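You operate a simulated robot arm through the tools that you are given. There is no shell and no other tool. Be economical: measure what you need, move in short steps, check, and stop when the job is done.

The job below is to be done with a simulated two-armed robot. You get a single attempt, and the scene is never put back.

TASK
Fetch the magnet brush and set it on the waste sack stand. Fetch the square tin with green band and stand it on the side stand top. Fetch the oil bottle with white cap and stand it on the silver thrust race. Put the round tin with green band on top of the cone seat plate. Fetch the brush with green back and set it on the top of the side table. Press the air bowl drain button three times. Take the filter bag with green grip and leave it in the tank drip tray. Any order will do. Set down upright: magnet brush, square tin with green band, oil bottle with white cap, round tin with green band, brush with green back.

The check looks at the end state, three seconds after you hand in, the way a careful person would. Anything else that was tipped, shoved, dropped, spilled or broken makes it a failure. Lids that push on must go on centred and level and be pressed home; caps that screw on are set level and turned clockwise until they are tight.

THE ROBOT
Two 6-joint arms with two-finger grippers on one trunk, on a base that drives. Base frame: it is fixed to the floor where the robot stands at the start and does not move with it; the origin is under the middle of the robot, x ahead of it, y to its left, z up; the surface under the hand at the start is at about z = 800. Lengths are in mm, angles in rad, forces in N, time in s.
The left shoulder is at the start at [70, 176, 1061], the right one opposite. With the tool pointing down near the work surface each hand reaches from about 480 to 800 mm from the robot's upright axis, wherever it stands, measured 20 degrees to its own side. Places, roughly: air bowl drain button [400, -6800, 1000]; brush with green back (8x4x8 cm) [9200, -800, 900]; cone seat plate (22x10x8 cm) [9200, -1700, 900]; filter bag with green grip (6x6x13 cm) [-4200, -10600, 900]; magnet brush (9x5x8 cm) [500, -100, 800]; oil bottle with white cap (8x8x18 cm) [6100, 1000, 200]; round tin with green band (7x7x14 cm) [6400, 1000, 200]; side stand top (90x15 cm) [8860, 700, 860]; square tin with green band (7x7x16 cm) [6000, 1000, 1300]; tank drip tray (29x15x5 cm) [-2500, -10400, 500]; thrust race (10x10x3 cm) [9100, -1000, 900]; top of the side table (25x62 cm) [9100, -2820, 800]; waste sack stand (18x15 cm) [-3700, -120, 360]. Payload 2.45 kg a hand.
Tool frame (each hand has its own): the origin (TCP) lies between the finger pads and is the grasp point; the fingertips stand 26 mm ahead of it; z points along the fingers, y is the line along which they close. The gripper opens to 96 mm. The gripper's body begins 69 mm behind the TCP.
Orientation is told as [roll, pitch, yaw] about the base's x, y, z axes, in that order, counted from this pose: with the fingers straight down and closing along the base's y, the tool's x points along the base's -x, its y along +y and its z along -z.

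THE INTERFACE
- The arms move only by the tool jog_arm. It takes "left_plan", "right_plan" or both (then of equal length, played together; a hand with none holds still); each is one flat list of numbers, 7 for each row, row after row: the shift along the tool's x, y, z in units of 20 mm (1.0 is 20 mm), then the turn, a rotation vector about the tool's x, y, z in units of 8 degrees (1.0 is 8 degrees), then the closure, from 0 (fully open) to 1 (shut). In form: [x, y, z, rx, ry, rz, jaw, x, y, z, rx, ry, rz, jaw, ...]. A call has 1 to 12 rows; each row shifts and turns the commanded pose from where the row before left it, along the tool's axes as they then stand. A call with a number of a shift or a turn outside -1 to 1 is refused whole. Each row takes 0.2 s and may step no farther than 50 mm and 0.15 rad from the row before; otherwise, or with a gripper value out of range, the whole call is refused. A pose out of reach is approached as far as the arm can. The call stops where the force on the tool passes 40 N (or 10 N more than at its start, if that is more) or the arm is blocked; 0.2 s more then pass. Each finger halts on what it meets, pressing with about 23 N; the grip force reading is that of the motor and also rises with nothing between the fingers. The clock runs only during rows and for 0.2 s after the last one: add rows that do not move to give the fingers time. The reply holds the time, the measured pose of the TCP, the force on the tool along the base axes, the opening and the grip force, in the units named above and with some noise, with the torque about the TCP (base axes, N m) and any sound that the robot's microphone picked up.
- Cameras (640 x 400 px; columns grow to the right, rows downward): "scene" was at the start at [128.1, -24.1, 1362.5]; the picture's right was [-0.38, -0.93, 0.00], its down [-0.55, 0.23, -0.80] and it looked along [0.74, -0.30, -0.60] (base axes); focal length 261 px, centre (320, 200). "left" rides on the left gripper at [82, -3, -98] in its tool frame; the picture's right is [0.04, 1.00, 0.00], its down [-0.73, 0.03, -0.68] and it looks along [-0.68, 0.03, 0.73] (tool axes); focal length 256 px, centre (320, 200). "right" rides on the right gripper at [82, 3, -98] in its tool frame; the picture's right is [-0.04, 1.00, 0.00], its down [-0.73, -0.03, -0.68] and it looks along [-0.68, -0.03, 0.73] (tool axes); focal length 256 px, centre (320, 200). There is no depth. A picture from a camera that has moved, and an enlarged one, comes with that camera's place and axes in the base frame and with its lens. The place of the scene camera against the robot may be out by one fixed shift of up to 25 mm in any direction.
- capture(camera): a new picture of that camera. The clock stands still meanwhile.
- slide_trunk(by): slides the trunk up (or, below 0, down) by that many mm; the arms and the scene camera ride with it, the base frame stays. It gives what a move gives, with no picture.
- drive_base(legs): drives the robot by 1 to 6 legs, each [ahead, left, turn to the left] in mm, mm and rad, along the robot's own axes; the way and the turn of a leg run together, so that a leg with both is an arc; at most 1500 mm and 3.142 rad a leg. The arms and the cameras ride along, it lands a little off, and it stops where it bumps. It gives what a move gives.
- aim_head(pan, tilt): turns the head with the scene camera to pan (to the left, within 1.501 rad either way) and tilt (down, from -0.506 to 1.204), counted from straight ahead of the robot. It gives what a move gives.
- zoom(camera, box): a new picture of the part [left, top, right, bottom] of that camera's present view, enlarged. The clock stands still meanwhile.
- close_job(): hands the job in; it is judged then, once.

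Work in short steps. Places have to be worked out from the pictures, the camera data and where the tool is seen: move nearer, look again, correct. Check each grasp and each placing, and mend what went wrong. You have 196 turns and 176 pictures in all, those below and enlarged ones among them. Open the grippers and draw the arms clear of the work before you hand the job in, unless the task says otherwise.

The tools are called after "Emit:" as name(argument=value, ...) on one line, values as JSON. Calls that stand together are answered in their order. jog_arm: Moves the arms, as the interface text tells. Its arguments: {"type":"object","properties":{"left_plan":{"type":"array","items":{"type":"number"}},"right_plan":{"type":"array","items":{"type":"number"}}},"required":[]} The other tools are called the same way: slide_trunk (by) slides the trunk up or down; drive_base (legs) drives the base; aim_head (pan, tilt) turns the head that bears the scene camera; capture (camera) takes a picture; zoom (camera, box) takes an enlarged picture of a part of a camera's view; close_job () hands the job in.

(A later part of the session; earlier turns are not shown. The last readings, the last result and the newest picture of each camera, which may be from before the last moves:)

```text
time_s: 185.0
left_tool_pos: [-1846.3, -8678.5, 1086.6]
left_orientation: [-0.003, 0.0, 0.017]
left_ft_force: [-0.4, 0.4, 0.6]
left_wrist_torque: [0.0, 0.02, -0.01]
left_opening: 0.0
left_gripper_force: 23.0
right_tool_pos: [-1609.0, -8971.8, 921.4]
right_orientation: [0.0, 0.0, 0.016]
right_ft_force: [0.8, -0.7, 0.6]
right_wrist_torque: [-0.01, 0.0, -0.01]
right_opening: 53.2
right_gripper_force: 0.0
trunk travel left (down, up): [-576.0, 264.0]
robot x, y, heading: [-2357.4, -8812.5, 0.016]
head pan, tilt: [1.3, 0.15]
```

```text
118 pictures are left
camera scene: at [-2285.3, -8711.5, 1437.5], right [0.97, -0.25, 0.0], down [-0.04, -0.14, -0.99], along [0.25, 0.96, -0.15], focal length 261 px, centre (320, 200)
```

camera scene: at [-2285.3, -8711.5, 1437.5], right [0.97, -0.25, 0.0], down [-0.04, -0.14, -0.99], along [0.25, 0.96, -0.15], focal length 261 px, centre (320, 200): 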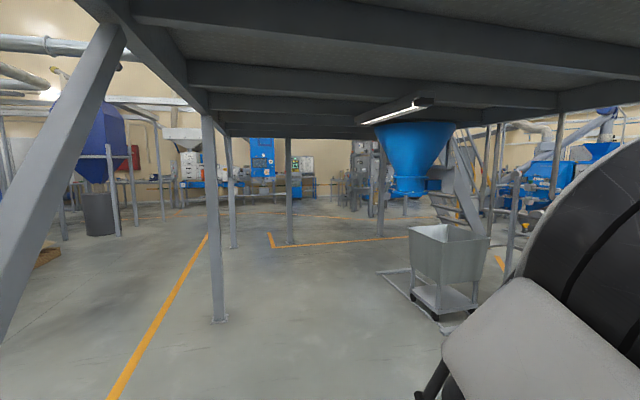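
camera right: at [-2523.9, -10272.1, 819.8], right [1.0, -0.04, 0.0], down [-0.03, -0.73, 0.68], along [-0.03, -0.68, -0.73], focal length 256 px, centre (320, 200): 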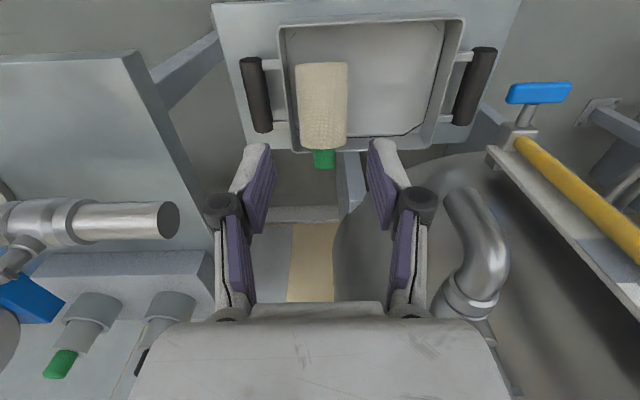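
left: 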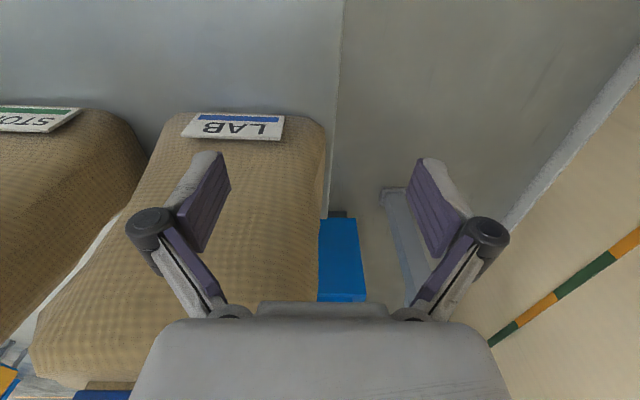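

Emit:
zoom(camera="scene", box=[440, 120, 640, 270])

Emit:
drive_base(legs=[[1450, -150, 0], [1400, -150, 0]])

Emit:
capture(camera="scene")

```text
2.67 times, centred on (540, 195) of scene
camera zoom: at [-2285.3, -8711.5, 1437.5], right [0.97, -0.25, 0.0], down [-0.04, -0.14, -0.99], along [0.25, 0.96, -0.15], focal length 696 px, centre (-267, 213)
```

zoom: 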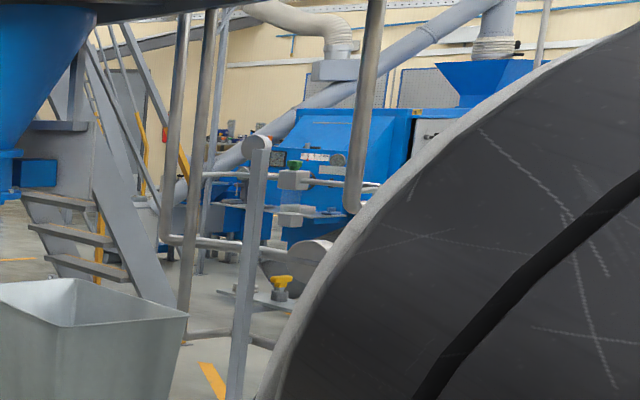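

```text
time_s: 198.9
left_tool_pos: [1012.8, -8908.0, 1087.1]
left_orientation: [-0.004, 0.0, 0.042]
left_ft_force: [0.3, 0.9, 0.6]
left_wrist_torque: [-0.01, -0.01, -0.02]
left_opening: 0.2
left_gripper_force: 22.9
right_tool_pos: [1257.4, -9197.6, 921.3]
right_orientation: [0.002, 0.001, 0.038]
right_ft_force: [-0.4, 0.2, -0.1]
right_wrist_torque: [0.03, 0.0, 0.03]
right_opening: 52.7
right_gripper_force: 0.1
trunk travel left (down, up): [-576.0, 264.0]
robot x, y, heading: [507.4, -9050.6, 0.043]
head pan, tilt: [1.3, 0.15]
```

```text
116 pictures are left
camera scene: at [575.1, -8950.0, 1437.5], right [0.97, -0.23, 0.0], down [-0.03, -0.15, -0.99], along [0.23, 0.96, -0.15], focal length 261 px, centre (320, 200)
```

scene: 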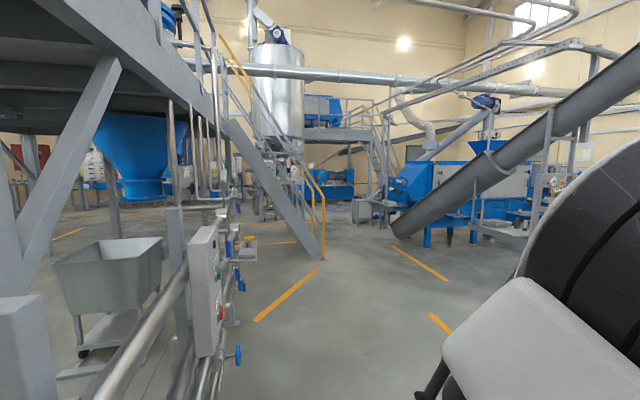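

Emit:
zoom(camera="scene", box=[160, 140, 300, 270])

```text
3.08 times, centred on (230, 205) of scene
camera zoom: at [575.1, -8950.0, 1437.5], right [0.97, -0.23, 0.0], down [-0.03, -0.15, -0.99], along [0.23, 0.96, -0.15], focal length 803 px, centre (597, 185)
```

zoom: 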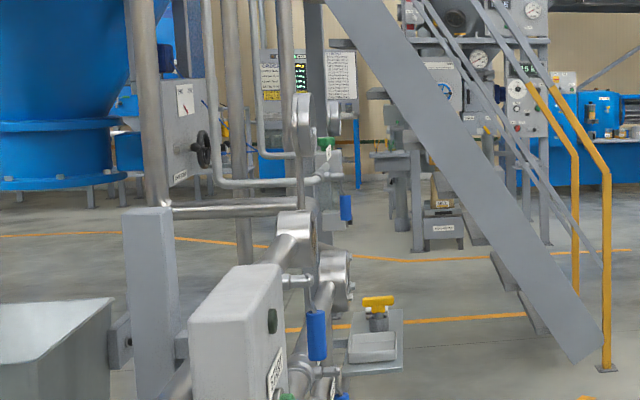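

A pipe rig runs along y with panels facing east; the button should be on it near y=-6800. I go to (1450, -6850) and turn to face west.

Emit:
drive_base(legs=[[950, 0, 0], [0, 0, 1.53], [1500, 0, 0], [700, 0, 0], [0, 0, 1.57]])

Emit:
aim_head(pan=0, tilt=0.4)

Emit:
capture(camera="scene")

```text
time_s: 221.9
left_tool_pos: [985.0, -6942.7, 1086.1]
left_orientation: [-0.007, 0.002, 3.138]
left_ft_force: [-0.9, -0.2, 0.5]
left_wrist_torque: [0.03, -0.02, 0.01]
left_opening: 0.1
left_gripper_force: 22.7
right_tool_pos: [754.8, -6642.9, 920.7]
right_orientation: [0.001, 0.0, 3.132]
right_ft_force: [0.4, -0.9, 1.1]
right_wrist_torque: [0.0, 0.02, 0.0]
right_opening: 52.9
right_gripper_force: 0.0
trunk travel left (down, up): [-576.0, 264.0]
robot x, y, heading: [1498.9, -6824.8, 3.135]
head pan, tilt: [1.3, 0.15]
```

```text
time_s: 223.4
left_tool_pos: [983.6, -6942.6, 1086.1]
left_orientation: [-0.006, 0.0, 3.135]
left_ft_force: [1.0, 0.3, -0.3]
left_wrist_torque: [-0.03, -0.02, 0.0]
left_opening: 0.0
left_gripper_force: 23.1
right_tool_pos: [754.9, -6643.9, 920.6]
right_orientation: [-0.001, 0.001, 3.133]
right_ft_force: [0.4, -0.1, -0.1]
right_wrist_torque: [0.01, 0.03, -0.01]
right_opening: 52.7
right_gripper_force: 0.1
trunk travel left (down, up): [-576.0, 264.0]
robot x, y, heading: [1495.5, -6821.9, 3.133]
head pan, tilt: [0.0, 0.4]
```

```text
114 pictures are left
camera scene: at [1352.9, -6813.4, 1414.3], right [0.01, 1.0, 0.0], down [0.39, 0.0, -0.92], along [-0.92, 0.01, -0.39], focal length 261 px, centre (320, 200)
```

scene: 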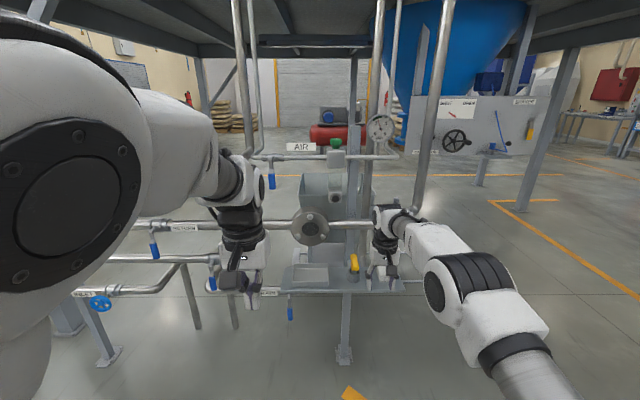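

Emit:
zoom(camera="scene", box=[240, 120, 420, 300])

```text
2.22 times, centred on (330, 210) of scene
camera zoom: at [1352.9, -6813.4, 1414.3], right [0.01, 1.0, 0.0], down [0.39, 0.0, -0.92], along [-0.92, 0.01, -0.39], focal length 580 px, centre (298, 178)
```

zoom: 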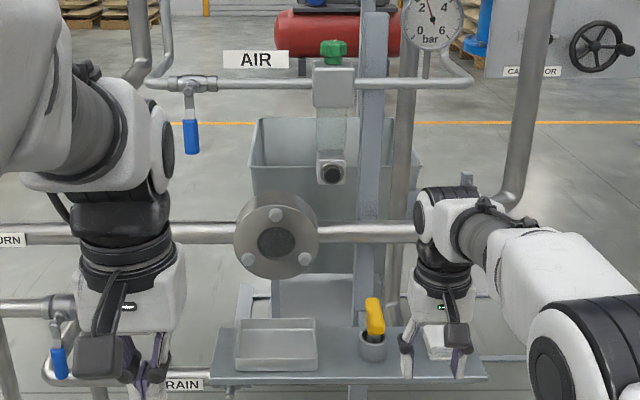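

The drain button is the black disc on the small block under the air bowl, facing me, about (400, -6745, 1020). I turn the right hand to point forward (level), gripper closed.

Emit:
jog_arm(right_plan=[0.5, 0, 0, 0, -0.94, 0, 1, 0.5, 0, 0, 0, -0.94, 0, 1, 0, 0, 0, 0, -0.94, 0, 1, 0, 0, 0, 0, -0.94, 0, 1, 0, 0, 0, 0, -0.94, 0, 1, 0, 0, 0, 0, -0.94, 0, 1, 0, 0, 0, 0, -0.94, 0, 1, 0, 0, 0, 0, -0.94, 0, 1, 0, 0, 0, 0, -0.94, 0, 1, 0, 0, 0, 0, -0.94, 0, 1, 0, 0, 0, 0, -0.94, 0, 1, 0, 0, 0, 0, -0.94, 0, 1])

Emit:
capture(camera="right")

Emit:
capture(camera="scene")

```text
time_s: 226.0
left_tool_pos: [984.0, -6942.5, 1087.0]
left_orientation: [-0.006, 0.002, 3.137]
left_ft_force: [-0.1, -0.8, -0.9]
left_wrist_torque: [-0.02, 0.01, -0.02]
left_opening: 0.0
left_gripper_force: 23.0
right_tool_pos: [775.3, -6643.5, 918.6]
right_orientation: [3.082, -1.567, 0.049]
right_ft_force: [-0.2, 0.1, 0.4]
right_wrist_torque: [0.03, 0.01, 0.0]
right_opening: 0.0
right_gripper_force: 23.2
trunk travel left (down, up): [-576.0, 264.0]
robot x, y, heading: [1495.8, -6822.6, 3.134]
head pan, tilt: [0.0, 0.4]
```

```text
112 pictures are left
camera right: at [872.4, -6647.5, 837.3], right [-0.01, -1.0, 0.04], down [0.68, 0.02, 0.73], along [-0.73, 0.03, 0.68], focal length 256 px, centre (320, 200)
```

right: 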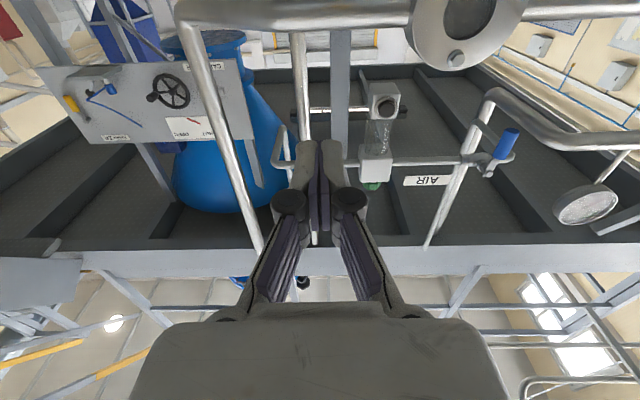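

```text
111 pictures are left
camera scene: at [1352.1, -6813.0, 1414.2], right [0.01, 1.0, 0.0], down [0.39, 0.0, -0.92], along [-0.92, 0.01, -0.39], focal length 261 px, centre (320, 200)
```

scene: 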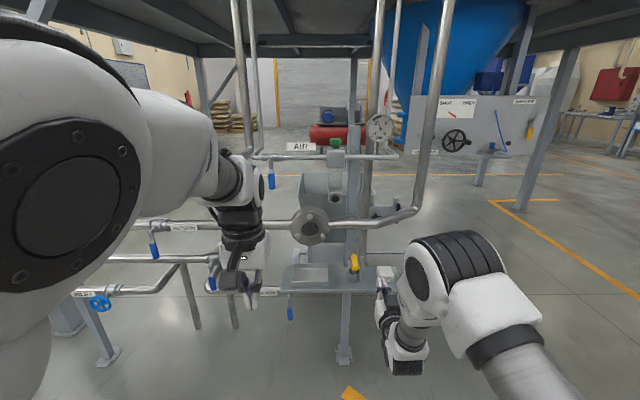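

Triangulated button: about (441, -6747, 1022). I raise the trunk 103, shift left 104 and drive 230 ahead.

Emit:
slide_trunk(by=103)

Emit:
drive_base(legs=[[0, 104, 0], [220, 0, 0]])

Emit:
capture(camera="right")

Emit:
zoom(camera="scene", box=[240, 120, 480, 320])

```text
time_s: 227.3
left_tool_pos: [986.4, -6942.8, 1189.8]
left_orientation: [-0.006, -0.001, 3.136]
left_ft_force: [0.0, 0.0, 0.9]
left_wrist_torque: [-0.01, -0.01, -0.02]
left_opening: 0.1
left_gripper_force: 22.8
right_tool_pos: [773.9, -6643.8, 1022.1]
right_orientation: [-3.118, -1.567, -0.034]
right_ft_force: [1.2, 0.5, -0.4]
right_wrist_torque: [0.04, -0.02, -0.01]
right_opening: 0.1
right_gripper_force: 23.0
trunk travel left (down, up): [-679.0, 161.0]
robot x, y, heading: [1498.5, -6822.4, 3.134]
head pan, tilt: [0.0, 0.4]
```

```text
time_s: 229.8
left_tool_pos: [758.9, -7044.2, 1189.7]
left_orientation: [-0.006, 0.001, 3.135]
left_ft_force: [-0.4, -1.4, 0.2]
left_wrist_torque: [-0.01, 0.0, -0.04]
left_opening: 0.0
left_gripper_force: 23.2
right_tool_pos: [549.4, -6745.1, 1022.6]
right_orientation: [-3.064, -1.565, -0.09]
right_ft_force: [-0.6, 1.0, -0.2]
right_wrist_torque: [0.02, 0.02, 0.02]
right_opening: 0.0
right_gripper_force: 23.3
trunk travel left (down, up): [-679.0, 161.0]
robot x, y, heading: [1273.0, -6925.9, 3.137]
head pan, tilt: [0.0, 0.4]
```

```text
110 pictures are left
camera right: at [647.7, -6749.5, 941.3], right [-0.01, -1.0, 0.04], down [0.68, 0.02, 0.73], along [-0.73, 0.04, 0.68], focal length 256 px, centre (320, 200)
```

right: 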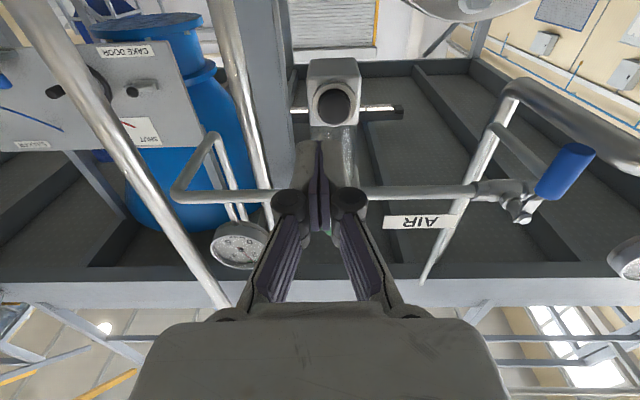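

```text
2.00 times, centred on (360, 220) of scene
camera zoom: at [1127.6, -6916.2, 1517.4], right [0.01, 1.0, 0.0], down [0.39, 0.0, -0.92], along [-0.92, 0.01, -0.39], focal length 522 px, centre (240, 160)
```

zoom: 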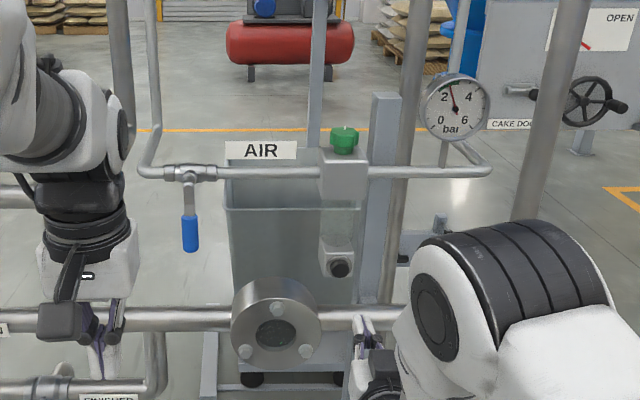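

Refined: button face at about (405, -6755, 1040). I jog up 17, left 10, and forward 85 (tip to x≈438), then check.

Emit:
jog_arm(right_plan=[-0.45, 0.25, 0.5, 0, 0, 0, 1, -0.4, 0.25, 0.7, 0, 0, 0, 1, 0, 0, 1, 0, 0, 0, 1, 0, 0, 1, 0, 0, 0, 1, 0, 0, 1, 0, 0, 0, 1])

Emit:
capture(camera="right")

Emit:
zoom(camera="scene", box=[240, 120, 480, 320])

```text
time_s: 231.0
left_tool_pos: [758.4, -7044.5, 1189.4]
left_orientation: [-0.005, 0.001, 3.136]
left_ft_force: [-0.8, 0.0, -0.6]
left_wrist_torque: [-0.02, 0.01, -0.03]
left_opening: 0.1
left_gripper_force: 22.7
right_tool_pos: [466.9, -6752.3, 1040.2]
right_orientation: [3.086, -1.567, 0.044]
right_ft_force: [0.1, 0.5, 0.8]
right_wrist_torque: [0.04, -0.05, -0.01]
right_opening: 0.0
right_gripper_force: 23.3
trunk travel left (down, up): [-679.0, 161.0]
robot x, y, heading: [1273.5, -6922.9, 3.13]
head pan, tilt: [0.0, 0.4]
```

```text
108 pictures are left
camera right: at [563.3, -6756.8, 957.1], right [-0.01, -1.0, 0.04], down [0.68, 0.02, 0.73], along [-0.73, 0.04, 0.68], focal length 256 px, centre (320, 200)
```

right: 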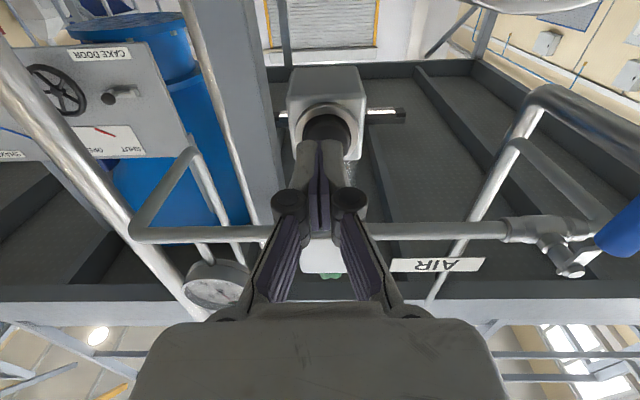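

```text
2.00 times, centred on (360, 220) of scene
camera zoom: at [1126.0, -6915.5, 1517.1], right [0.01, 1.0, 0.0], down [0.39, 0.0, -0.92], along [-0.92, 0.01, -0.39], focal length 522 px, centre (240, 160)
```

zoom: 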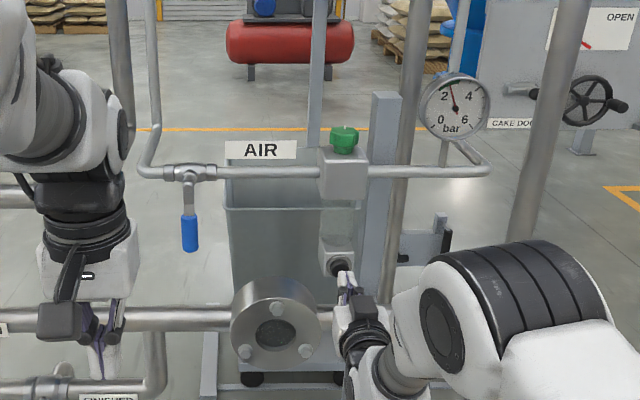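

Aligned with the button. I advance 28 mm then in 2 mm rows to feel it.

Emit:
jog_arm(right_plan=[0.1, 0.1, 0.7, 0, 0, 0, 1, 0, 0, 0.5, 0, 0, 0, 1, 0, 0, 0.15, 0, 0, 0, 1, 0, 0, 0.15, 0, 0, 0, 1, 0, 0, 0, 0, 0, 0, 1])

Emit:
capture(camera="right")

```text
time_s: 232.0
left_tool_pos: [765.0, -7045.2, 1192.7]
left_orientation: [-0.007, -0.006, 3.134]
left_ft_force: [0.0, 0.6, 0.0]
left_wrist_torque: [-0.01, 0.01, 0.04]
left_opening: 0.0
left_gripper_force: 23.0
right_tool_pos: [444.7, -6753.8, 1038.0]
right_orientation: [-2.654, -1.569, -0.499]
right_ft_force: [24.3, 0.4, 5.6]
right_wrist_torque: [-0.07, 0.09, 0.03]
right_opening: 5.9
right_gripper_force: 28.5
trunk travel left (down, up): [-679.0, 161.0]
robot x, y, heading: [1278.3, -6921.1, 3.13]
head pan, tilt: [0.0, 0.4]
heard: click
stopped in row 5 (right hand): the force on the tool passed its limit at 43 N (the readings are from after the stop); the commanded pose is now the measured one
```

```text
106 pictures are left
camera right: at [541.9, -6759.7, 956.5], right [-0.01, -1.0, 0.04], down [0.68, 0.02, 0.73], along [-0.73, 0.04, 0.68], focal length 256 px, centre (320, 200)
```

right: 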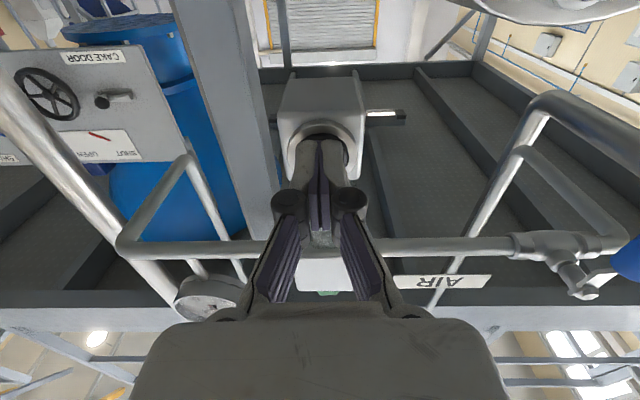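

One click. I withdraw 20 mm to let it return.

Emit:
jog_arm(right_plan=[0, 0, -0.7, 0, 0, 0, 1, 0, 0, -0.5, 0, 0, 0, 1, 0, 0, 0, 0, 0, 0, 1])

```text
time_s: 232.8
left_tool_pos: [758.7, -7044.7, 1188.6]
left_orientation: [-0.006, 0.0, 3.135]
left_ft_force: [-0.4, 0.1, 0.5]
left_wrist_torque: [0.0, -0.02, 0.01]
left_opening: 0.1
left_gripper_force: 23.0
right_tool_pos: [462.0, -6756.1, 1033.9]
right_orientation: [-0.118, -1.564, -3.037]
right_ft_force: [0.1, -0.3, -0.1]
right_wrist_torque: [0.0, 0.03, 0.01]
right_opening: 0.0
right_gripper_force: 28.4
trunk travel left (down, up): [-679.0, 161.0]
robot x, y, heading: [1276.7, -6927.3, 3.13]
head pan, tilt: [0.0, 0.4]
```

Second press: forward again, z raised 3 mm back to the button centre.

Emit:
jog_arm(right_plan=[-0.15, -0.05, 0.5, 0, 0, 0, 1, 0, 0, 0.2, 0, 0, 0, 1, 0, 0, 0.15, 0, 0, 0, 1, 0, 0, 0.15, 0, 0, 0, 1, 0, 0, 0.1, 0, 0, 0, 1, 0, 0, 0, 0, 0, 0, 1])

Emit:
jog_arm(right_plan=[0, 0, -0.7, 0, 0, 0, 1, 0, 0, -0.5, 0, 0, 0, 1, 0, 0, 0, 0, 0, 0, 1])

```text
time_s: 234.2
left_tool_pos: [763.6, -7044.5, 1191.5]
left_orientation: [-0.007, -0.003, 3.135]
left_ft_force: [-0.5, 0.1, 0.1]
left_wrist_torque: [-0.04, -0.03, -0.02]
left_opening: 0.0
left_gripper_force: 23.3
right_tool_pos: [443.5, -6753.1, 1038.2]
right_orientation: [-0.27, -1.567, -2.885]
right_ft_force: [24.7, -2.7, -9.0]
right_wrist_torque: [0.03, -0.07, 0.09]
right_opening: 6.1
right_gripper_force: 28.3
trunk travel left (down, up): [-679.0, 161.0]
robot x, y, heading: [1275.3, -6925.8, 3.127]
head pan, tilt: [0.0, 0.4]
heard: click
```

```text
time_s: 235.0
left_tool_pos: [757.2, -7045.0, 1189.1]
left_orientation: [-0.008, -0.001, 3.135]
left_ft_force: [0.4, -0.1, -0.9]
left_wrist_torque: [0.02, -0.04, 0.0]
left_opening: 0.1
left_gripper_force: 22.7
right_tool_pos: [463.5, -6755.0, 1037.1]
right_orientation: [-0.076, -1.567, -3.077]
right_ft_force: [0.3, 0.4, 0.0]
right_wrist_torque: [-0.04, 0.01, 0.04]
right_opening: 0.0
right_gripper_force: 28.1
trunk travel left (down, up): [-679.0, 161.0]
robot x, y, heading: [1271.7, -6925.0, 3.129]
head pan, tilt: [0.0, 0.4]
```

Second click heard. Third press.

Emit:
jog_arm(right_plan=[-0.05, -0.05, 0.5, 0, 0, 0, 1, 0, 0, 0.2, 0, 0, 0, 1, 0, 0, 0.15, 0, 0, 0, 1, 0, 0, 0.15, 0, 0, 0, 1, 0, 0, 0.1, 0, 0, 0, 1, 0, 0, 0, 0, 0, 0, 1])

Emit:
jog_arm(right_plan=[0, 0, -1, 0, 0, 0, 1, 0, 0, -1, 0, 0, 0, 1, 0, 0, -1, 0, 0, 0, 1, 0, 0, -1, 0, 0, 0, 1])

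```text
time_s: 236.4
left_tool_pos: [760.9, -7044.7, 1192.8]
left_orientation: [-0.007, -0.001, 3.135]
left_ft_force: [0.1, 0.0, -0.1]
left_wrist_torque: [0.01, 0.0, 0.01]
left_opening: 0.1
left_gripper_force: 22.7
right_tool_pos: [444.7, -6752.8, 1039.2]
right_orientation: [-0.194, -1.567, -2.96]
right_ft_force: [8.4, -0.2, -0.2]
right_wrist_torque: [-0.02, 0.01, 0.02]
right_opening: 5.7
right_gripper_force: 28.1
trunk travel left (down, up): [-679.0, 161.0]
robot x, y, heading: [1271.9, -6924.5, 3.135]
head pan, tilt: [0.0, 0.4]
heard: click
```

```text
time_s: 237.4
left_tool_pos: [761.3, -7044.3, 1189.7]
left_orientation: [-0.006, 0.0, 3.134]
left_ft_force: [-0.8, 0.1, 0.6]
left_wrist_torque: [0.0, -0.01, 0.01]
left_opening: 0.1
left_gripper_force: 22.4
right_tool_pos: [523.5, -6754.0, 1039.0]
right_orientation: [-0.401, -1.569, -2.752]
right_ft_force: [0.4, 0.4, 0.2]
right_wrist_torque: [0.0, 0.0, 0.03]
right_opening: 0.0
right_gripper_force: 28.1
trunk travel left (down, up): [-679.0, 161.0]
robot x, y, heading: [1273.3, -6925.9, 3.133]
head pan, tilt: [0.0, 0.4]
```

All three clicks heard. I back off 600, turn to face north-east, and survey the route to the shelf at (6000, 1000).

Emit:
drive_base(legs=[[-600, 0, 0], [0, 0, -2.3]])

Emit:
aim_head(pan=0, tilt=0.15)

Emit:
capture(camera="scene")

```text
time_s: 246.3
left_tool_pos: [2130.4, -6476.0, 1190.7]
left_orientation: [-0.008, 0.0, 0.808]
left_ft_force: [-0.3, 0.2, -0.5]
left_wrist_torque: [-0.03, 0.04, 0.0]
left_opening: 0.1
left_gripper_force: 22.8
right_tool_pos: [2505.3, -6504.1, 1037.7]
right_orientation: [-0.189, -1.567, 0.994]
right_ft_force: [-0.9, -0.3, -0.4]
right_wrist_torque: [0.01, 0.0, 0.01]
right_opening: 0.0
right_gripper_force: 28.2
trunk travel left (down, up): [-679.0, 161.0]
robot x, y, heading: [1862.0, -6937.3, 0.8]
head pan, tilt: [0.0, 0.4]
```

```text
time_s: 247.1
left_tool_pos: [2131.8, -6476.4, 1191.4]
left_orientation: [-0.005, 0.001, 0.808]
left_ft_force: [0.3, 0.1, -0.2]
left_wrist_torque: [0.04, -0.02, -0.02]
left_opening: 0.0
left_gripper_force: 22.9
right_tool_pos: [2504.8, -6504.6, 1036.7]
right_orientation: [-0.19, -1.568, 0.995]
right_ft_force: [-0.2, 0.2, -0.1]
right_wrist_torque: [0.02, 0.01, 0.02]
right_opening: 0.0
right_gripper_force: 28.3
trunk travel left (down, up): [-679.0, 161.0]
robot x, y, heading: [1863.6, -6929.9, 0.804]
head pan, tilt: [0.0, 0.15]
```

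```text
105 pictures are left
camera scene: at [1961.0, -6819.6, 1540.4], right [0.72, -0.69, 0.0], down [-0.1, -0.11, -0.99], along [0.69, 0.71, -0.15], focal length 261 px, centre (320, 200)
```

scene: 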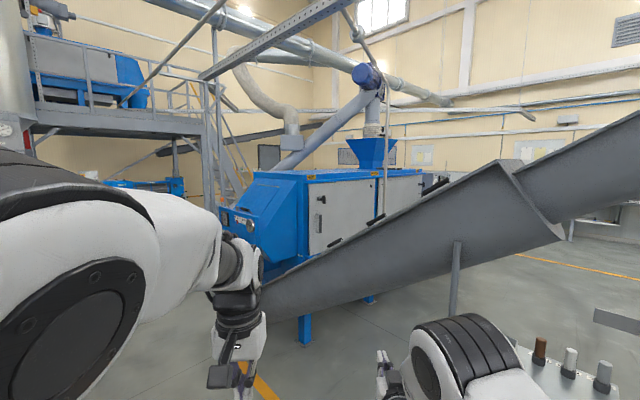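

Emit:
aim_head(pan=0.75, tilt=0.1)

Emit:
capture(camera="scene")

Emit:
aim_head(pan=-0.75, tilt=0.1)

Emit:
capture(camera="scene")

```text
time_s: 248.2
left_tool_pos: [2131.2, -6477.0, 1189.7]
left_orientation: [-0.006, 0.0, 0.809]
left_ft_force: [-0.2, -0.1, 0.0]
left_wrist_torque: [-0.03, -0.03, -0.02]
left_opening: 0.0
left_gripper_force: 22.6
right_tool_pos: [2504.1, -6503.4, 1037.6]
right_orientation: [-0.189, -1.568, 0.992]
right_ft_force: [0.4, 0.6, 0.0]
right_wrist_torque: [-0.03, -0.04, 0.03]
right_opening: 0.0
right_gripper_force: 28.7
trunk travel left (down, up): [-679.0, 161.0]
robot x, y, heading: [1867.1, -6933.1, 0.805]
head pan, tilt: [0.75, 0.099]
```

```text
104 pictures are left
camera scene: at [1898.2, -6794.4, 1545.2], right [1.0, -0.02, 0.0], down [0.0, -0.1, -0.99], along [0.02, 0.99, -0.1], focal length 261 px, centre (320, 200)
```

scene: 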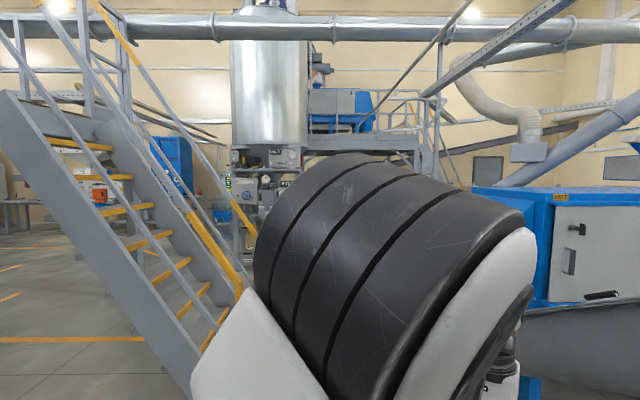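

```text
time_s: 249.8
left_tool_pos: [2130.9, -6476.0, 1189.9]
left_orientation: [-0.007, 0.002, 0.807]
left_ft_force: [-0.9, -0.2, 0.6]
left_wrist_torque: [0.03, 0.01, -0.01]
left_opening: 0.0
left_gripper_force: 23.0
right_tool_pos: [2505.1, -6504.6, 1036.7]
right_orientation: [-0.187, -1.568, 0.994]
right_ft_force: [-0.1, -0.1, -0.1]
right_wrist_torque: [0.0, -0.02, 0.0]
right_opening: 0.0
right_gripper_force: 28.6
trunk travel left (down, up): [-679.0, 161.0]
robot x, y, heading: [1865.5, -6931.8, 0.799]
head pan, tilt: [-0.75, 0.099]
```

```text
103 pictures are left
camera scene: at [1988.6, -6881.3, 1545.2], right [0.06, -1.0, 0.0], down [-0.1, -0.01, -0.99], along [0.99, 0.06, -0.1], focal length 261 px, centre (320, 200)
```

scene: 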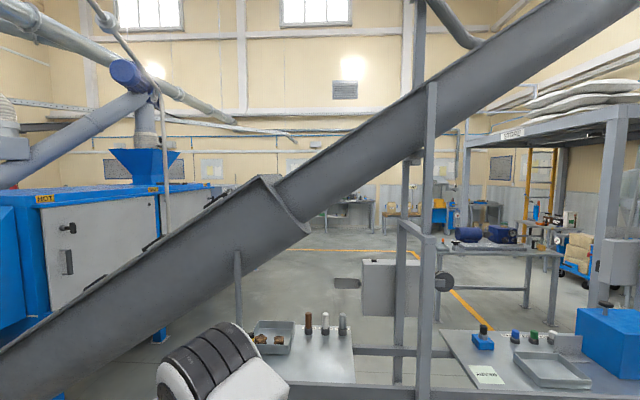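

A passage north lies between the stairs (x≈1450) and the auger (x≈3000). I turn north, shift right, and advance 900 to look through it.

Emit:
drive_base(legs=[[0, 0, 0.77], [0, -350, 0], [700, 0, 0]])

Emit:
aim_head(pan=0, tilt=0.2)

Emit:
capture(camera="scene")

```text
time_s: 257.5
left_tool_pos: [2102.2, -5726.3, 1190.9]
left_orientation: [-0.007, 0.001, 1.568]
left_ft_force: [0.6, -0.2, 0.3]
left_wrist_torque: [-0.02, -0.01, 0.02]
left_opening: 0.2
left_gripper_force: 22.6
right_tool_pos: [2391.7, -5488.1, 1039.3]
right_orientation: [-0.212, -1.568, 1.773]
right_ft_force: [-0.2, 0.2, -0.7]
right_wrist_torque: [0.02, 0.01, 0.01]
right_opening: 0.0
right_gripper_force: 28.8
trunk travel left (down, up): [-679.0, 161.0]
robot x, y, heading: [2219.9, -6239.4, 1.565]
head pan, tilt: [-0.75, 0.099]
```

```text
time_s: 258.6
left_tool_pos: [2103.5, -5725.8, 1190.0]
left_orientation: [-0.007, 0.0, 1.567]
left_ft_force: [-0.2, -0.5, -0.4]
left_wrist_torque: [0.02, 0.03, 0.03]
left_opening: 0.2
left_gripper_force: 23.0
right_tool_pos: [2391.9, -5487.2, 1037.9]
right_orientation: [-0.195, -1.567, 1.758]
right_ft_force: [0.2, 0.6, 0.2]
right_wrist_torque: [-0.01, 0.03, 0.03]
right_opening: 0.0
right_gripper_force: 28.7
trunk travel left (down, up): [-679.0, 161.0]
robot x, y, heading: [2222.3, -6239.6, 1.564]
head pan, tilt: [0.0, 0.201]
```

```text
102 pictures are left
camera scene: at [2221.1, -6086.4, 1535.8], right [1.0, -0.01, 0.0], down [0.0, -0.2, -0.98], along [0.01, 0.98, -0.2], focal length 261 px, centre (320, 200)
```

scene: 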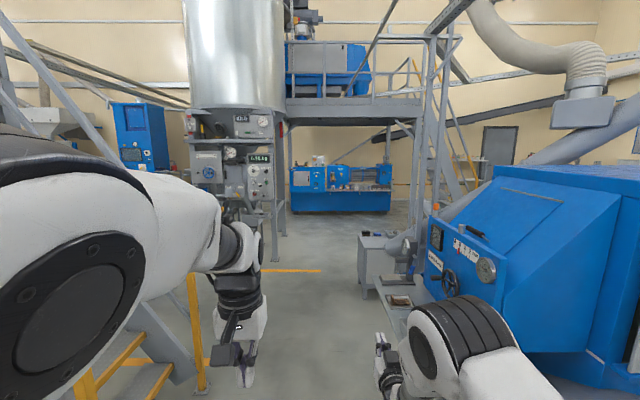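

Corridor is clear at x≈2130. I drive north to y≈-2300.

Emit:
drive_base(legs=[[1400, 110, 0], [1490, 0, 0], [1000, 0, 0]])

Emit:
aim_head(pan=-0.8, tilt=0.2)

Emit:
capture(camera="scene")

```text
time_s: 277.2
left_tool_pos: [1960.1, -1862.0, 1189.5]
left_orientation: [-0.007, 0.0, 1.573]
left_ft_force: [-0.3, 0.6, -0.2]
left_wrist_torque: [-0.01, -0.03, 0.02]
left_opening: 0.0
left_gripper_force: 22.8
right_tool_pos: [2250.1, -1623.3, 1038.0]
right_orientation: [-0.22, -1.567, 1.792]
right_ft_force: [0.7, 0.0, 0.1]
right_wrist_torque: [0.02, -0.01, -0.01]
right_opening: 0.1
right_gripper_force: 28.7
trunk travel left (down, up): [-679.0, 161.0]
robot x, y, heading: [2084.6, -2373.6, 1.574]
head pan, tilt: [0.0, 0.201]
```

```text
time_s: 278.4
left_tool_pos: [1960.2, -1861.8, 1190.2]
left_orientation: [-0.007, 0.0, 1.573]
left_ft_force: [-0.2, -0.1, 0.7]
left_wrist_torque: [0.0, 0.04, 0.0]
left_opening: 0.0
left_gripper_force: 23.0
right_tool_pos: [2249.4, -1621.7, 1037.6]
right_orientation: [-0.22, -1.568, 1.789]
right_ft_force: [0.6, 0.2, 0.4]
right_wrist_torque: [0.02, 0.0, 0.03]
right_opening: 0.1
right_gripper_force: 28.3
trunk travel left (down, up): [-679.0, 161.0]
robot x, y, heading: [2086.0, -2378.1, 1.571]
head pan, tilt: [-0.799, 0.201]
```

```text
101 pictures are left
camera scene: at [2148.2, -2250.4, 1535.8], right [0.7, -0.72, 0.0], down [-0.14, -0.14, -0.98], along [0.7, 0.68, -0.2], focal length 261 px, centre (320, 200)
```

scene: 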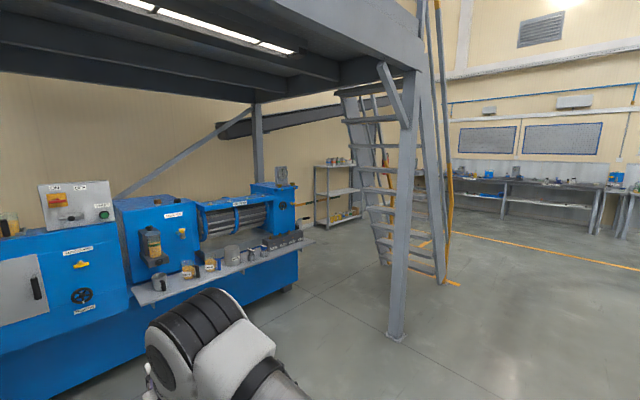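

I see the rack beyond the stairs. I check the corridor due east before turning.

Emit:
aim_head(pan=-1.5, tilt=0.2)

Emit:
capture(camera="scene")

```text
time_s: 279.4
left_tool_pos: [1960.5, -1862.9, 1190.3]
left_orientation: [-0.007, 0.001, 1.573]
left_ft_force: [-0.1, 0.1, -0.3]
left_wrist_torque: [-0.01, -0.01, 0.01]
left_opening: 0.0
left_gripper_force: 22.9
right_tool_pos: [2250.2, -1623.1, 1037.6]
right_orientation: [-0.221, -1.567, 1.793]
right_ft_force: [0.3, 0.5, -1.0]
right_wrist_torque: [0.01, -0.01, -0.01]
right_opening: 0.2
right_gripper_force: 28.5
trunk travel left (down, up): [-679.0, 161.0]
robot x, y, heading: [2083.5, -2375.8, 1.572]
head pan, tilt: [-1.499, 0.201]
```

```text
100 pictures are left
camera scene: at [2174.5, -2308.7, 1535.8], right [0.07, -1.0, 0.0], down [-0.2, -0.01, -0.98], along [0.98, 0.07, -0.2], focal length 261 px, centre (320, 200)
```

scene: 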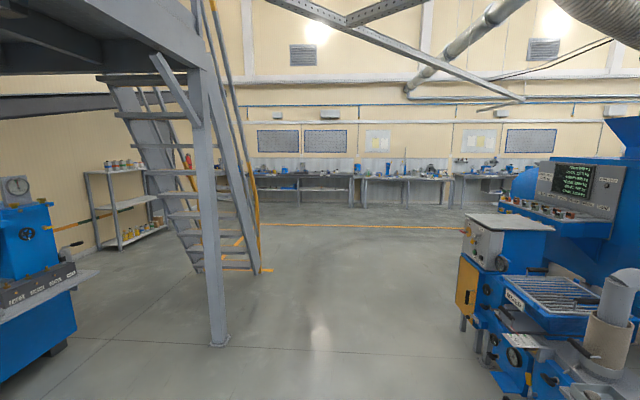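

East corridor is clear. I turn east, drive to x≈6100, turn north toward the rack, and stop well short.

Emit:
drive_base(legs=[[0, 0, -1.57], [1500, 0, 0], [1500, 0, 0], [1000, 0, 0], [0, 0, 1.57], [1490, 0, 0]])

Emit:
aim_head(pan=0, tilt=0.35)

Emit:
capture(camera="scene")

```text
time_s: 313.5
left_tool_pos: [5889.2, -311.8, 1191.3]
left_orientation: [-0.007, -0.001, 1.605]
left_ft_force: [-0.3, 0.6, -1.0]
left_wrist_torque: [0.0, 0.01, 0.02]
left_opening: 0.0
left_gripper_force: 22.9
right_tool_pos: [6169.9, -63.3, 1038.7]
right_orientation: [-0.227, -1.566, 1.828]
right_ft_force: [0.0, -0.3, 0.0]
right_wrist_torque: [0.0, -0.02, -0.01]
right_opening: 0.2
right_gripper_force: 28.3
trunk travel left (down, up): [-679.0, 161.0]
robot x, y, heading: [6024.9, -822.0, 1.607]
head pan, tilt: [-1.499, 0.201]
```

```text
time_s: 315.1
left_tool_pos: [5889.4, -311.8, 1189.9]
left_orientation: [-0.007, -0.001, 1.606]
left_ft_force: [-0.1, 0.0, -0.6]
left_wrist_torque: [-0.03, -0.02, -0.03]
left_opening: 0.0
left_gripper_force: 22.7
right_tool_pos: [6169.4, -64.9, 1037.6]
right_orientation: [-0.228, -1.567, 1.831]
right_ft_force: [-0.5, 0.3, 0.8]
right_wrist_torque: [0.03, 0.01, 0.0]
right_opening: 0.0
right_gripper_force: 28.9
trunk travel left (down, up): [-679.0, 161.0]
robot x, y, heading: [6025.4, -819.1, 1.603]
head pan, tilt: [0.0, 0.351]
```

```text
99 pictures are left
camera scene: at [6022.0, -668.9, 1521.8], right [1.0, 0.03, 0.0], down [0.01, -0.34, -0.94], along [-0.03, 0.94, -0.34], focal length 261 px, centre (320, 200)
```

scene: 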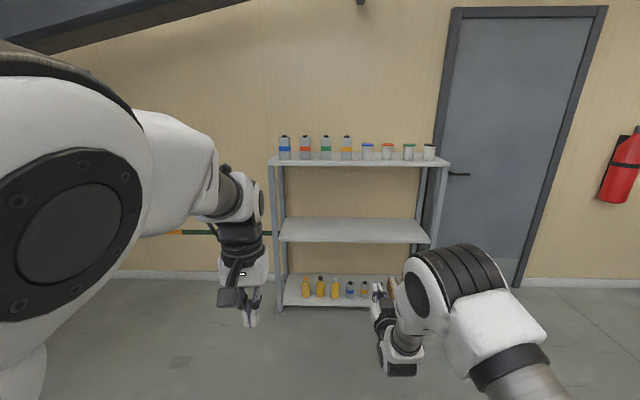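

Emit:
zoom(camera="scene", box=[260, 125, 460, 175])

Emit:
zoom(camera="scene", box=[260, 210, 460, 320])

```text
3.20 times, centred on (360, 150) of scene
camera zoom: at [6022.0, -668.9, 1521.8], right [1.0, 0.03, 0.0], down [0.01, -0.34, -0.94], along [-0.03, 0.94, -0.34], focal length 835 px, centre (192, 360)
```

zoom: 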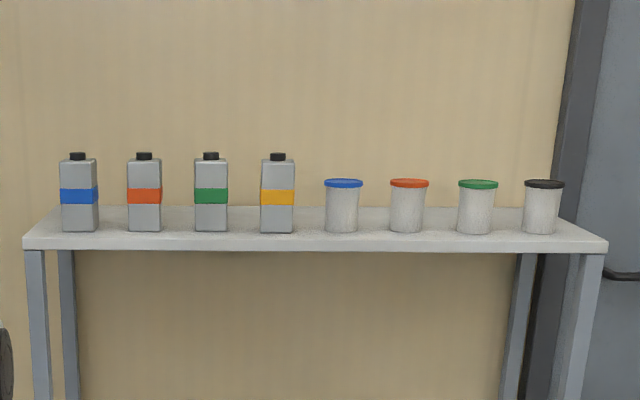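

```text
3.20 times, centred on (360, 265) of scene
camera zoom: at [6022.0, -668.9, 1521.8], right [1.0, 0.03, 0.0], down [0.01, -0.34, -0.94], along [-0.03, 0.94, -0.34], focal length 835 px, centre (192, -8)
```

zoom: 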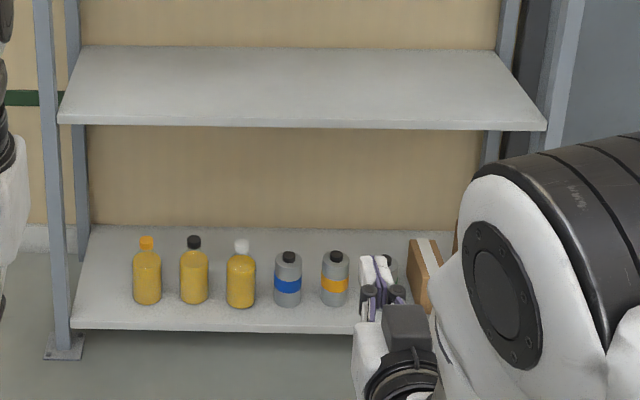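

Green-banded square tin is third on the top shelf, ~x 6008, base z≈1200; white-cap bottle third on the bottom; round tins are behind my arm. I tilt the right hand to 30° below level, open it, raise it 80 mm and the trunk 150.

Emit:
jog_arm(right_plan=[0, 0, 0, 0, 0.94, 0, 0, 0, 0, 0, 0, 0.94, 0, 0, 0, 0, 0, 0, 0.94, 0, 0, 0, 0, 0, 0, 0.94, 0, 0, -0.87, 0, -0.5, 0, 0, 0, 0, -0.87, 0, -0.5, 0, 0, 0, 0, -0.87, 0, -0.5, 0, 0, 0, 0, -0.87, 0, -0.5, 0, 0, 0, 0])

Emit:
slide_trunk(by=155)

Emit:
zoom(camera="scene", box=[260, 210, 460, 320])

```text
time_s: 316.9
left_tool_pos: [5888.6, -313.6, 1190.2]
left_orientation: [-0.006, 0.0, 1.606]
left_ft_force: [-0.3, -0.4, 0.0]
left_wrist_torque: [0.02, -0.01, 0.0]
left_opening: 0.0
left_gripper_force: 23.0
right_tool_pos: [6170.2, -63.9, 1117.7]
right_orientation: [-0.002, -1.042, 1.605]
right_ft_force: [0.3, -0.2, -0.5]
right_wrist_torque: [-0.01, 0.0, -0.01]
right_opening: 96.2
right_gripper_force: 0.1
trunk travel left (down, up): [-679.0, 161.0]
robot x, y, heading: [6030.3, -817.1, 1.601]
head pan, tilt: [0.0, 0.351]
```

```text
time_s: 318.7
left_tool_pos: [5890.0, -313.7, 1345.0]
left_orientation: [-0.006, 0.001, 1.605]
left_ft_force: [-0.5, -0.7, 0.2]
left_wrist_torque: [0.02, -0.03, -0.03]
left_opening: 0.0
left_gripper_force: 23.4
right_tool_pos: [6170.2, -63.2, 1272.8]
right_orientation: [0.0, -1.042, 1.604]
right_ft_force: [-0.3, -0.5, -1.6]
right_wrist_torque: [0.0, 0.0, -0.01]
right_opening: 96.2
right_gripper_force: 0.0
trunk travel left (down, up): [-834.0, 6.0]
robot x, y, heading: [6027.5, -822.7, 1.604]
head pan, tilt: [0.0, 0.351]
```

```text
3.20 times, centred on (360, 265) of scene
camera zoom: at [6022.0, -668.8, 1676.7], right [1.0, 0.03, 0.0], down [0.01, -0.34, -0.94], along [-0.03, 0.94, -0.34], focal length 835 px, centre (192, -8)
```

zoom: 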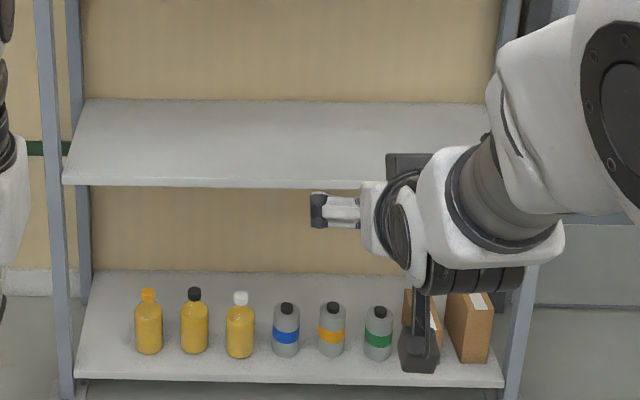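

Round tin with green band is third of the round ones. Now I straighten heading, shift left, and drive 800 ahead to bring the open right hand before the green-band square tin.

Emit:
drive_base(legs=[[0, 0, -0.033], [0, 187, 0], [800, 0, 0]])

Emit:
capture(camera="right")

Emit:
capture(camera="scene")

```text
time_s: 324.6
left_tool_pos: [5714.0, 504.4, 1345.8]
left_orientation: [-0.008, 0.001, 1.579]
left_ft_force: [0.1, 0.1, -0.4]
left_wrist_torque: [0.04, 0.05, -0.01]
left_opening: 0.0
left_gripper_force: 23.0
right_tool_pos: [6000.2, 747.6, 1273.2]
right_orientation: [-0.001, -1.043, 1.579]
right_ft_force: [0.5, 1.2, -0.2]
right_wrist_torque: [0.0, 0.0, -0.01]
right_opening: 96.2
right_gripper_force: 0.0
trunk travel left (down, up): [-834.0, 6.0]
robot x, y, heading: [5840.7, -7.3, 1.576]
head pan, tilt: [0.0, 0.351]
```

```text
95 pictures are left
camera right: at [5997.9, 621.7, 1252.3], right [-1.0, 0.02, 0.03], down [0.03, -0.22, 0.98], along [0.02, 0.98, 0.22], focal length 256 px, centre (320, 200)
```

right: 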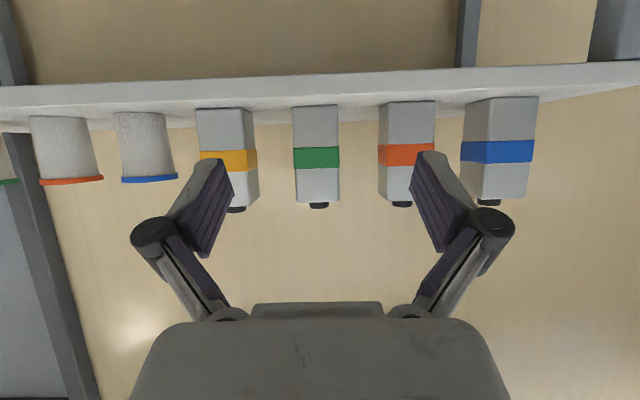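

```text
94 pictures are left
camera scene: at [5836.5, 145.8, 1676.9], right [1.0, 0.01, 0.0], down [0.0, -0.34, -0.94], along [-0.01, 0.94, -0.34], focal length 261 px, centre (320, 200)
```

scene: 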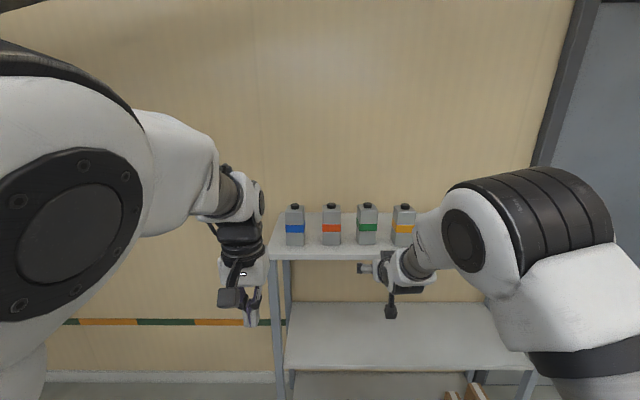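

Green tin centre ≈ (6010, 1050), band z≈1274. I drive 190 ahead and look again.

Emit:
drive_base(legs=[[190, -9, 0]])

Emit:
capture(camera="right")

```text
time_s: 326.1
left_tool_pos: [5721.9, 693.6, 1347.5]
left_orientation: [-0.007, -0.002, 1.577]
left_ft_force: [0.1, 0.7, -0.1]
left_wrist_torque: [0.05, 0.01, 0.0]
left_opening: 0.0
left_gripper_force: 22.8
right_tool_pos: [6009.1, 936.5, 1274.1]
right_orientation: [0.0, -1.046, 1.577]
right_ft_force: [-0.5, -0.4, -0.1]
right_wrist_torque: [0.0, 0.0, 0.01]
right_opening: 96.0
right_gripper_force: 0.0
trunk travel left (down, up): [-834.0, 6.0]
robot x, y, heading: [5848.4, 187.9, 1.577]
head pan, tilt: [0.0, 0.351]
```

```text
93 pictures are left
camera right: at [6006.6, 810.0, 1254.0], right [-1.0, 0.02, 0.03], down [0.03, -0.22, 0.98], along [0.02, 0.98, 0.22], focal length 256 px, centre (320, 200)
```

right: 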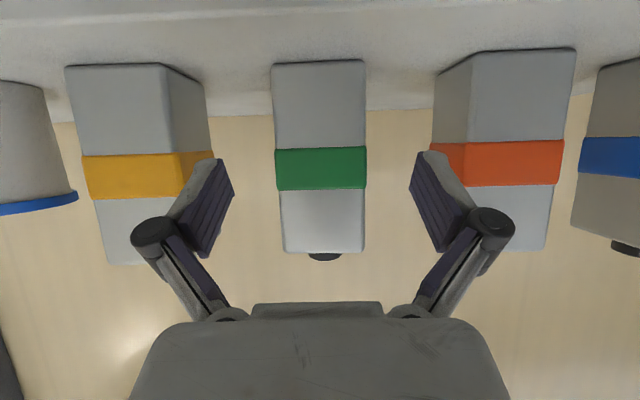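

Tin centre is at (6009.5, 1025), z of band 1272. I go forward 88 mm along the level and close.

Emit:
jog_arm(right_plan=[-0.5, 0, 0.866, 0, 0, 0, 0, -0.5, 0, 0.866, 0, 0, 0, 0, -0.5, 0, 0.866, 0, 0, 0, 0, -0.5, 0, 0.866, 0, 0, 0, 0, -0.2, 0, 0.35, 0, 0, 0, 0, 0, 0, 0, 0, 0, 0, 0])

Emit:
capture(camera="right")

```text
time_s: 327.5
left_tool_pos: [5721.0, 698.8, 1346.0]
left_orientation: [-0.006, 0.0, 1.578]
left_ft_force: [0.5, -0.3, 0.3]
left_wrist_torque: [0.01, 0.01, 0.01]
left_opening: 0.2
left_gripper_force: 22.5
right_tool_pos: [6009.1, 1028.5, 1271.9]
right_orientation: [-0.002, -1.041, 1.577]
right_ft_force: [-0.4, -0.1, 0.0]
right_wrist_torque: [0.01, 0.01, -0.03]
right_opening: 96.2
right_gripper_force: 0.0
trunk travel left (down, up): [-834.0, 6.0]
robot x, y, heading: [5844.8, 182.5, 1.58]
head pan, tilt: [0.0, 0.351]
```

```text
92 pictures are left
camera right: at [6006.5, 902.4, 1250.3], right [-1.0, 0.02, 0.03], down [0.03, -0.22, 0.98], along [0.02, 0.98, 0.22], focal length 256 px, centre (320, 200)
```

right: 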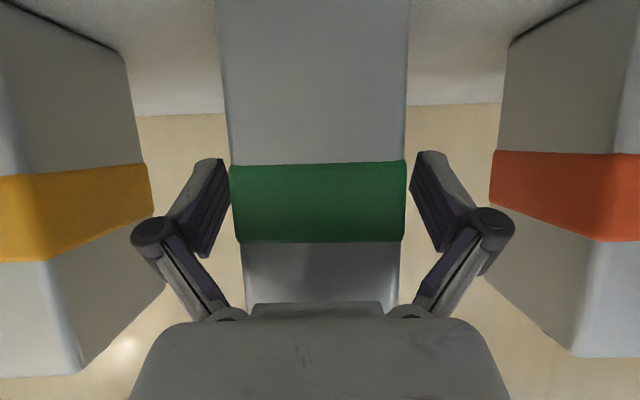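

Well straddled. I close and lift 40 mm.

Emit:
jog_arm(right_plan=[0, 0, 0, 0, 0, 0, 1, 0, 0, 0, 0, 0, 0, 1, 0, 0, 0, 0, 0, 0, 1, -0.43, 0, -0.25, 0, 0, 0, 1, -0.87, 0, -0.5, 0, 0, 0, 1, -0.87, 0, -0.5, 0, 0, 0, 1])

Emit:
capture(camera="right")

```text
time_s: 328.9
left_tool_pos: [5722.6, 697.7, 1345.0]
left_orientation: [-0.007, 0.001, 1.577]
left_ft_force: [0.4, -0.2, -0.5]
left_wrist_torque: [0.01, 0.02, 0.0]
left_opening: 0.0
left_gripper_force: 23.6
right_tool_pos: [6009.6, 1028.7, 1322.5]
right_orientation: [0.0, -1.041, 1.576]
right_ft_force: [-0.3, 0.6, -4.8]
right_wrist_torque: [0.01, -0.02, 0.02]
right_opening: 65.9
right_gripper_force: 23.4
trunk travel left (down, up): [-834.0, 6.0]
robot x, y, heading: [5846.2, 186.2, 1.577]
head pan, tilt: [0.0, 0.351]
```

```text
91 pictures are left
camera right: at [6007.3, 901.8, 1301.3], right [-1.0, 0.02, 0.03], down [0.03, -0.22, 0.98], along [0.02, 0.98, 0.22], focal length 256 px, centre (320, 200)
```

right: 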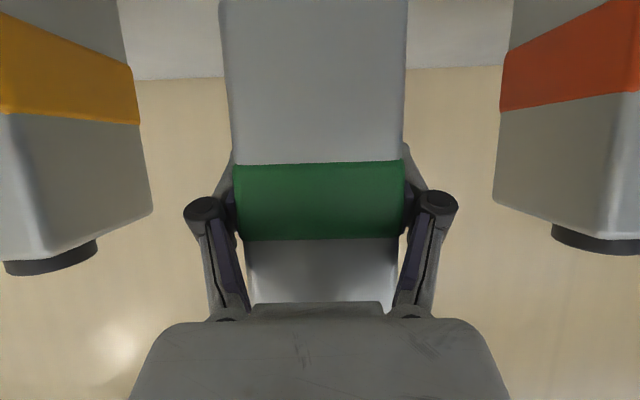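

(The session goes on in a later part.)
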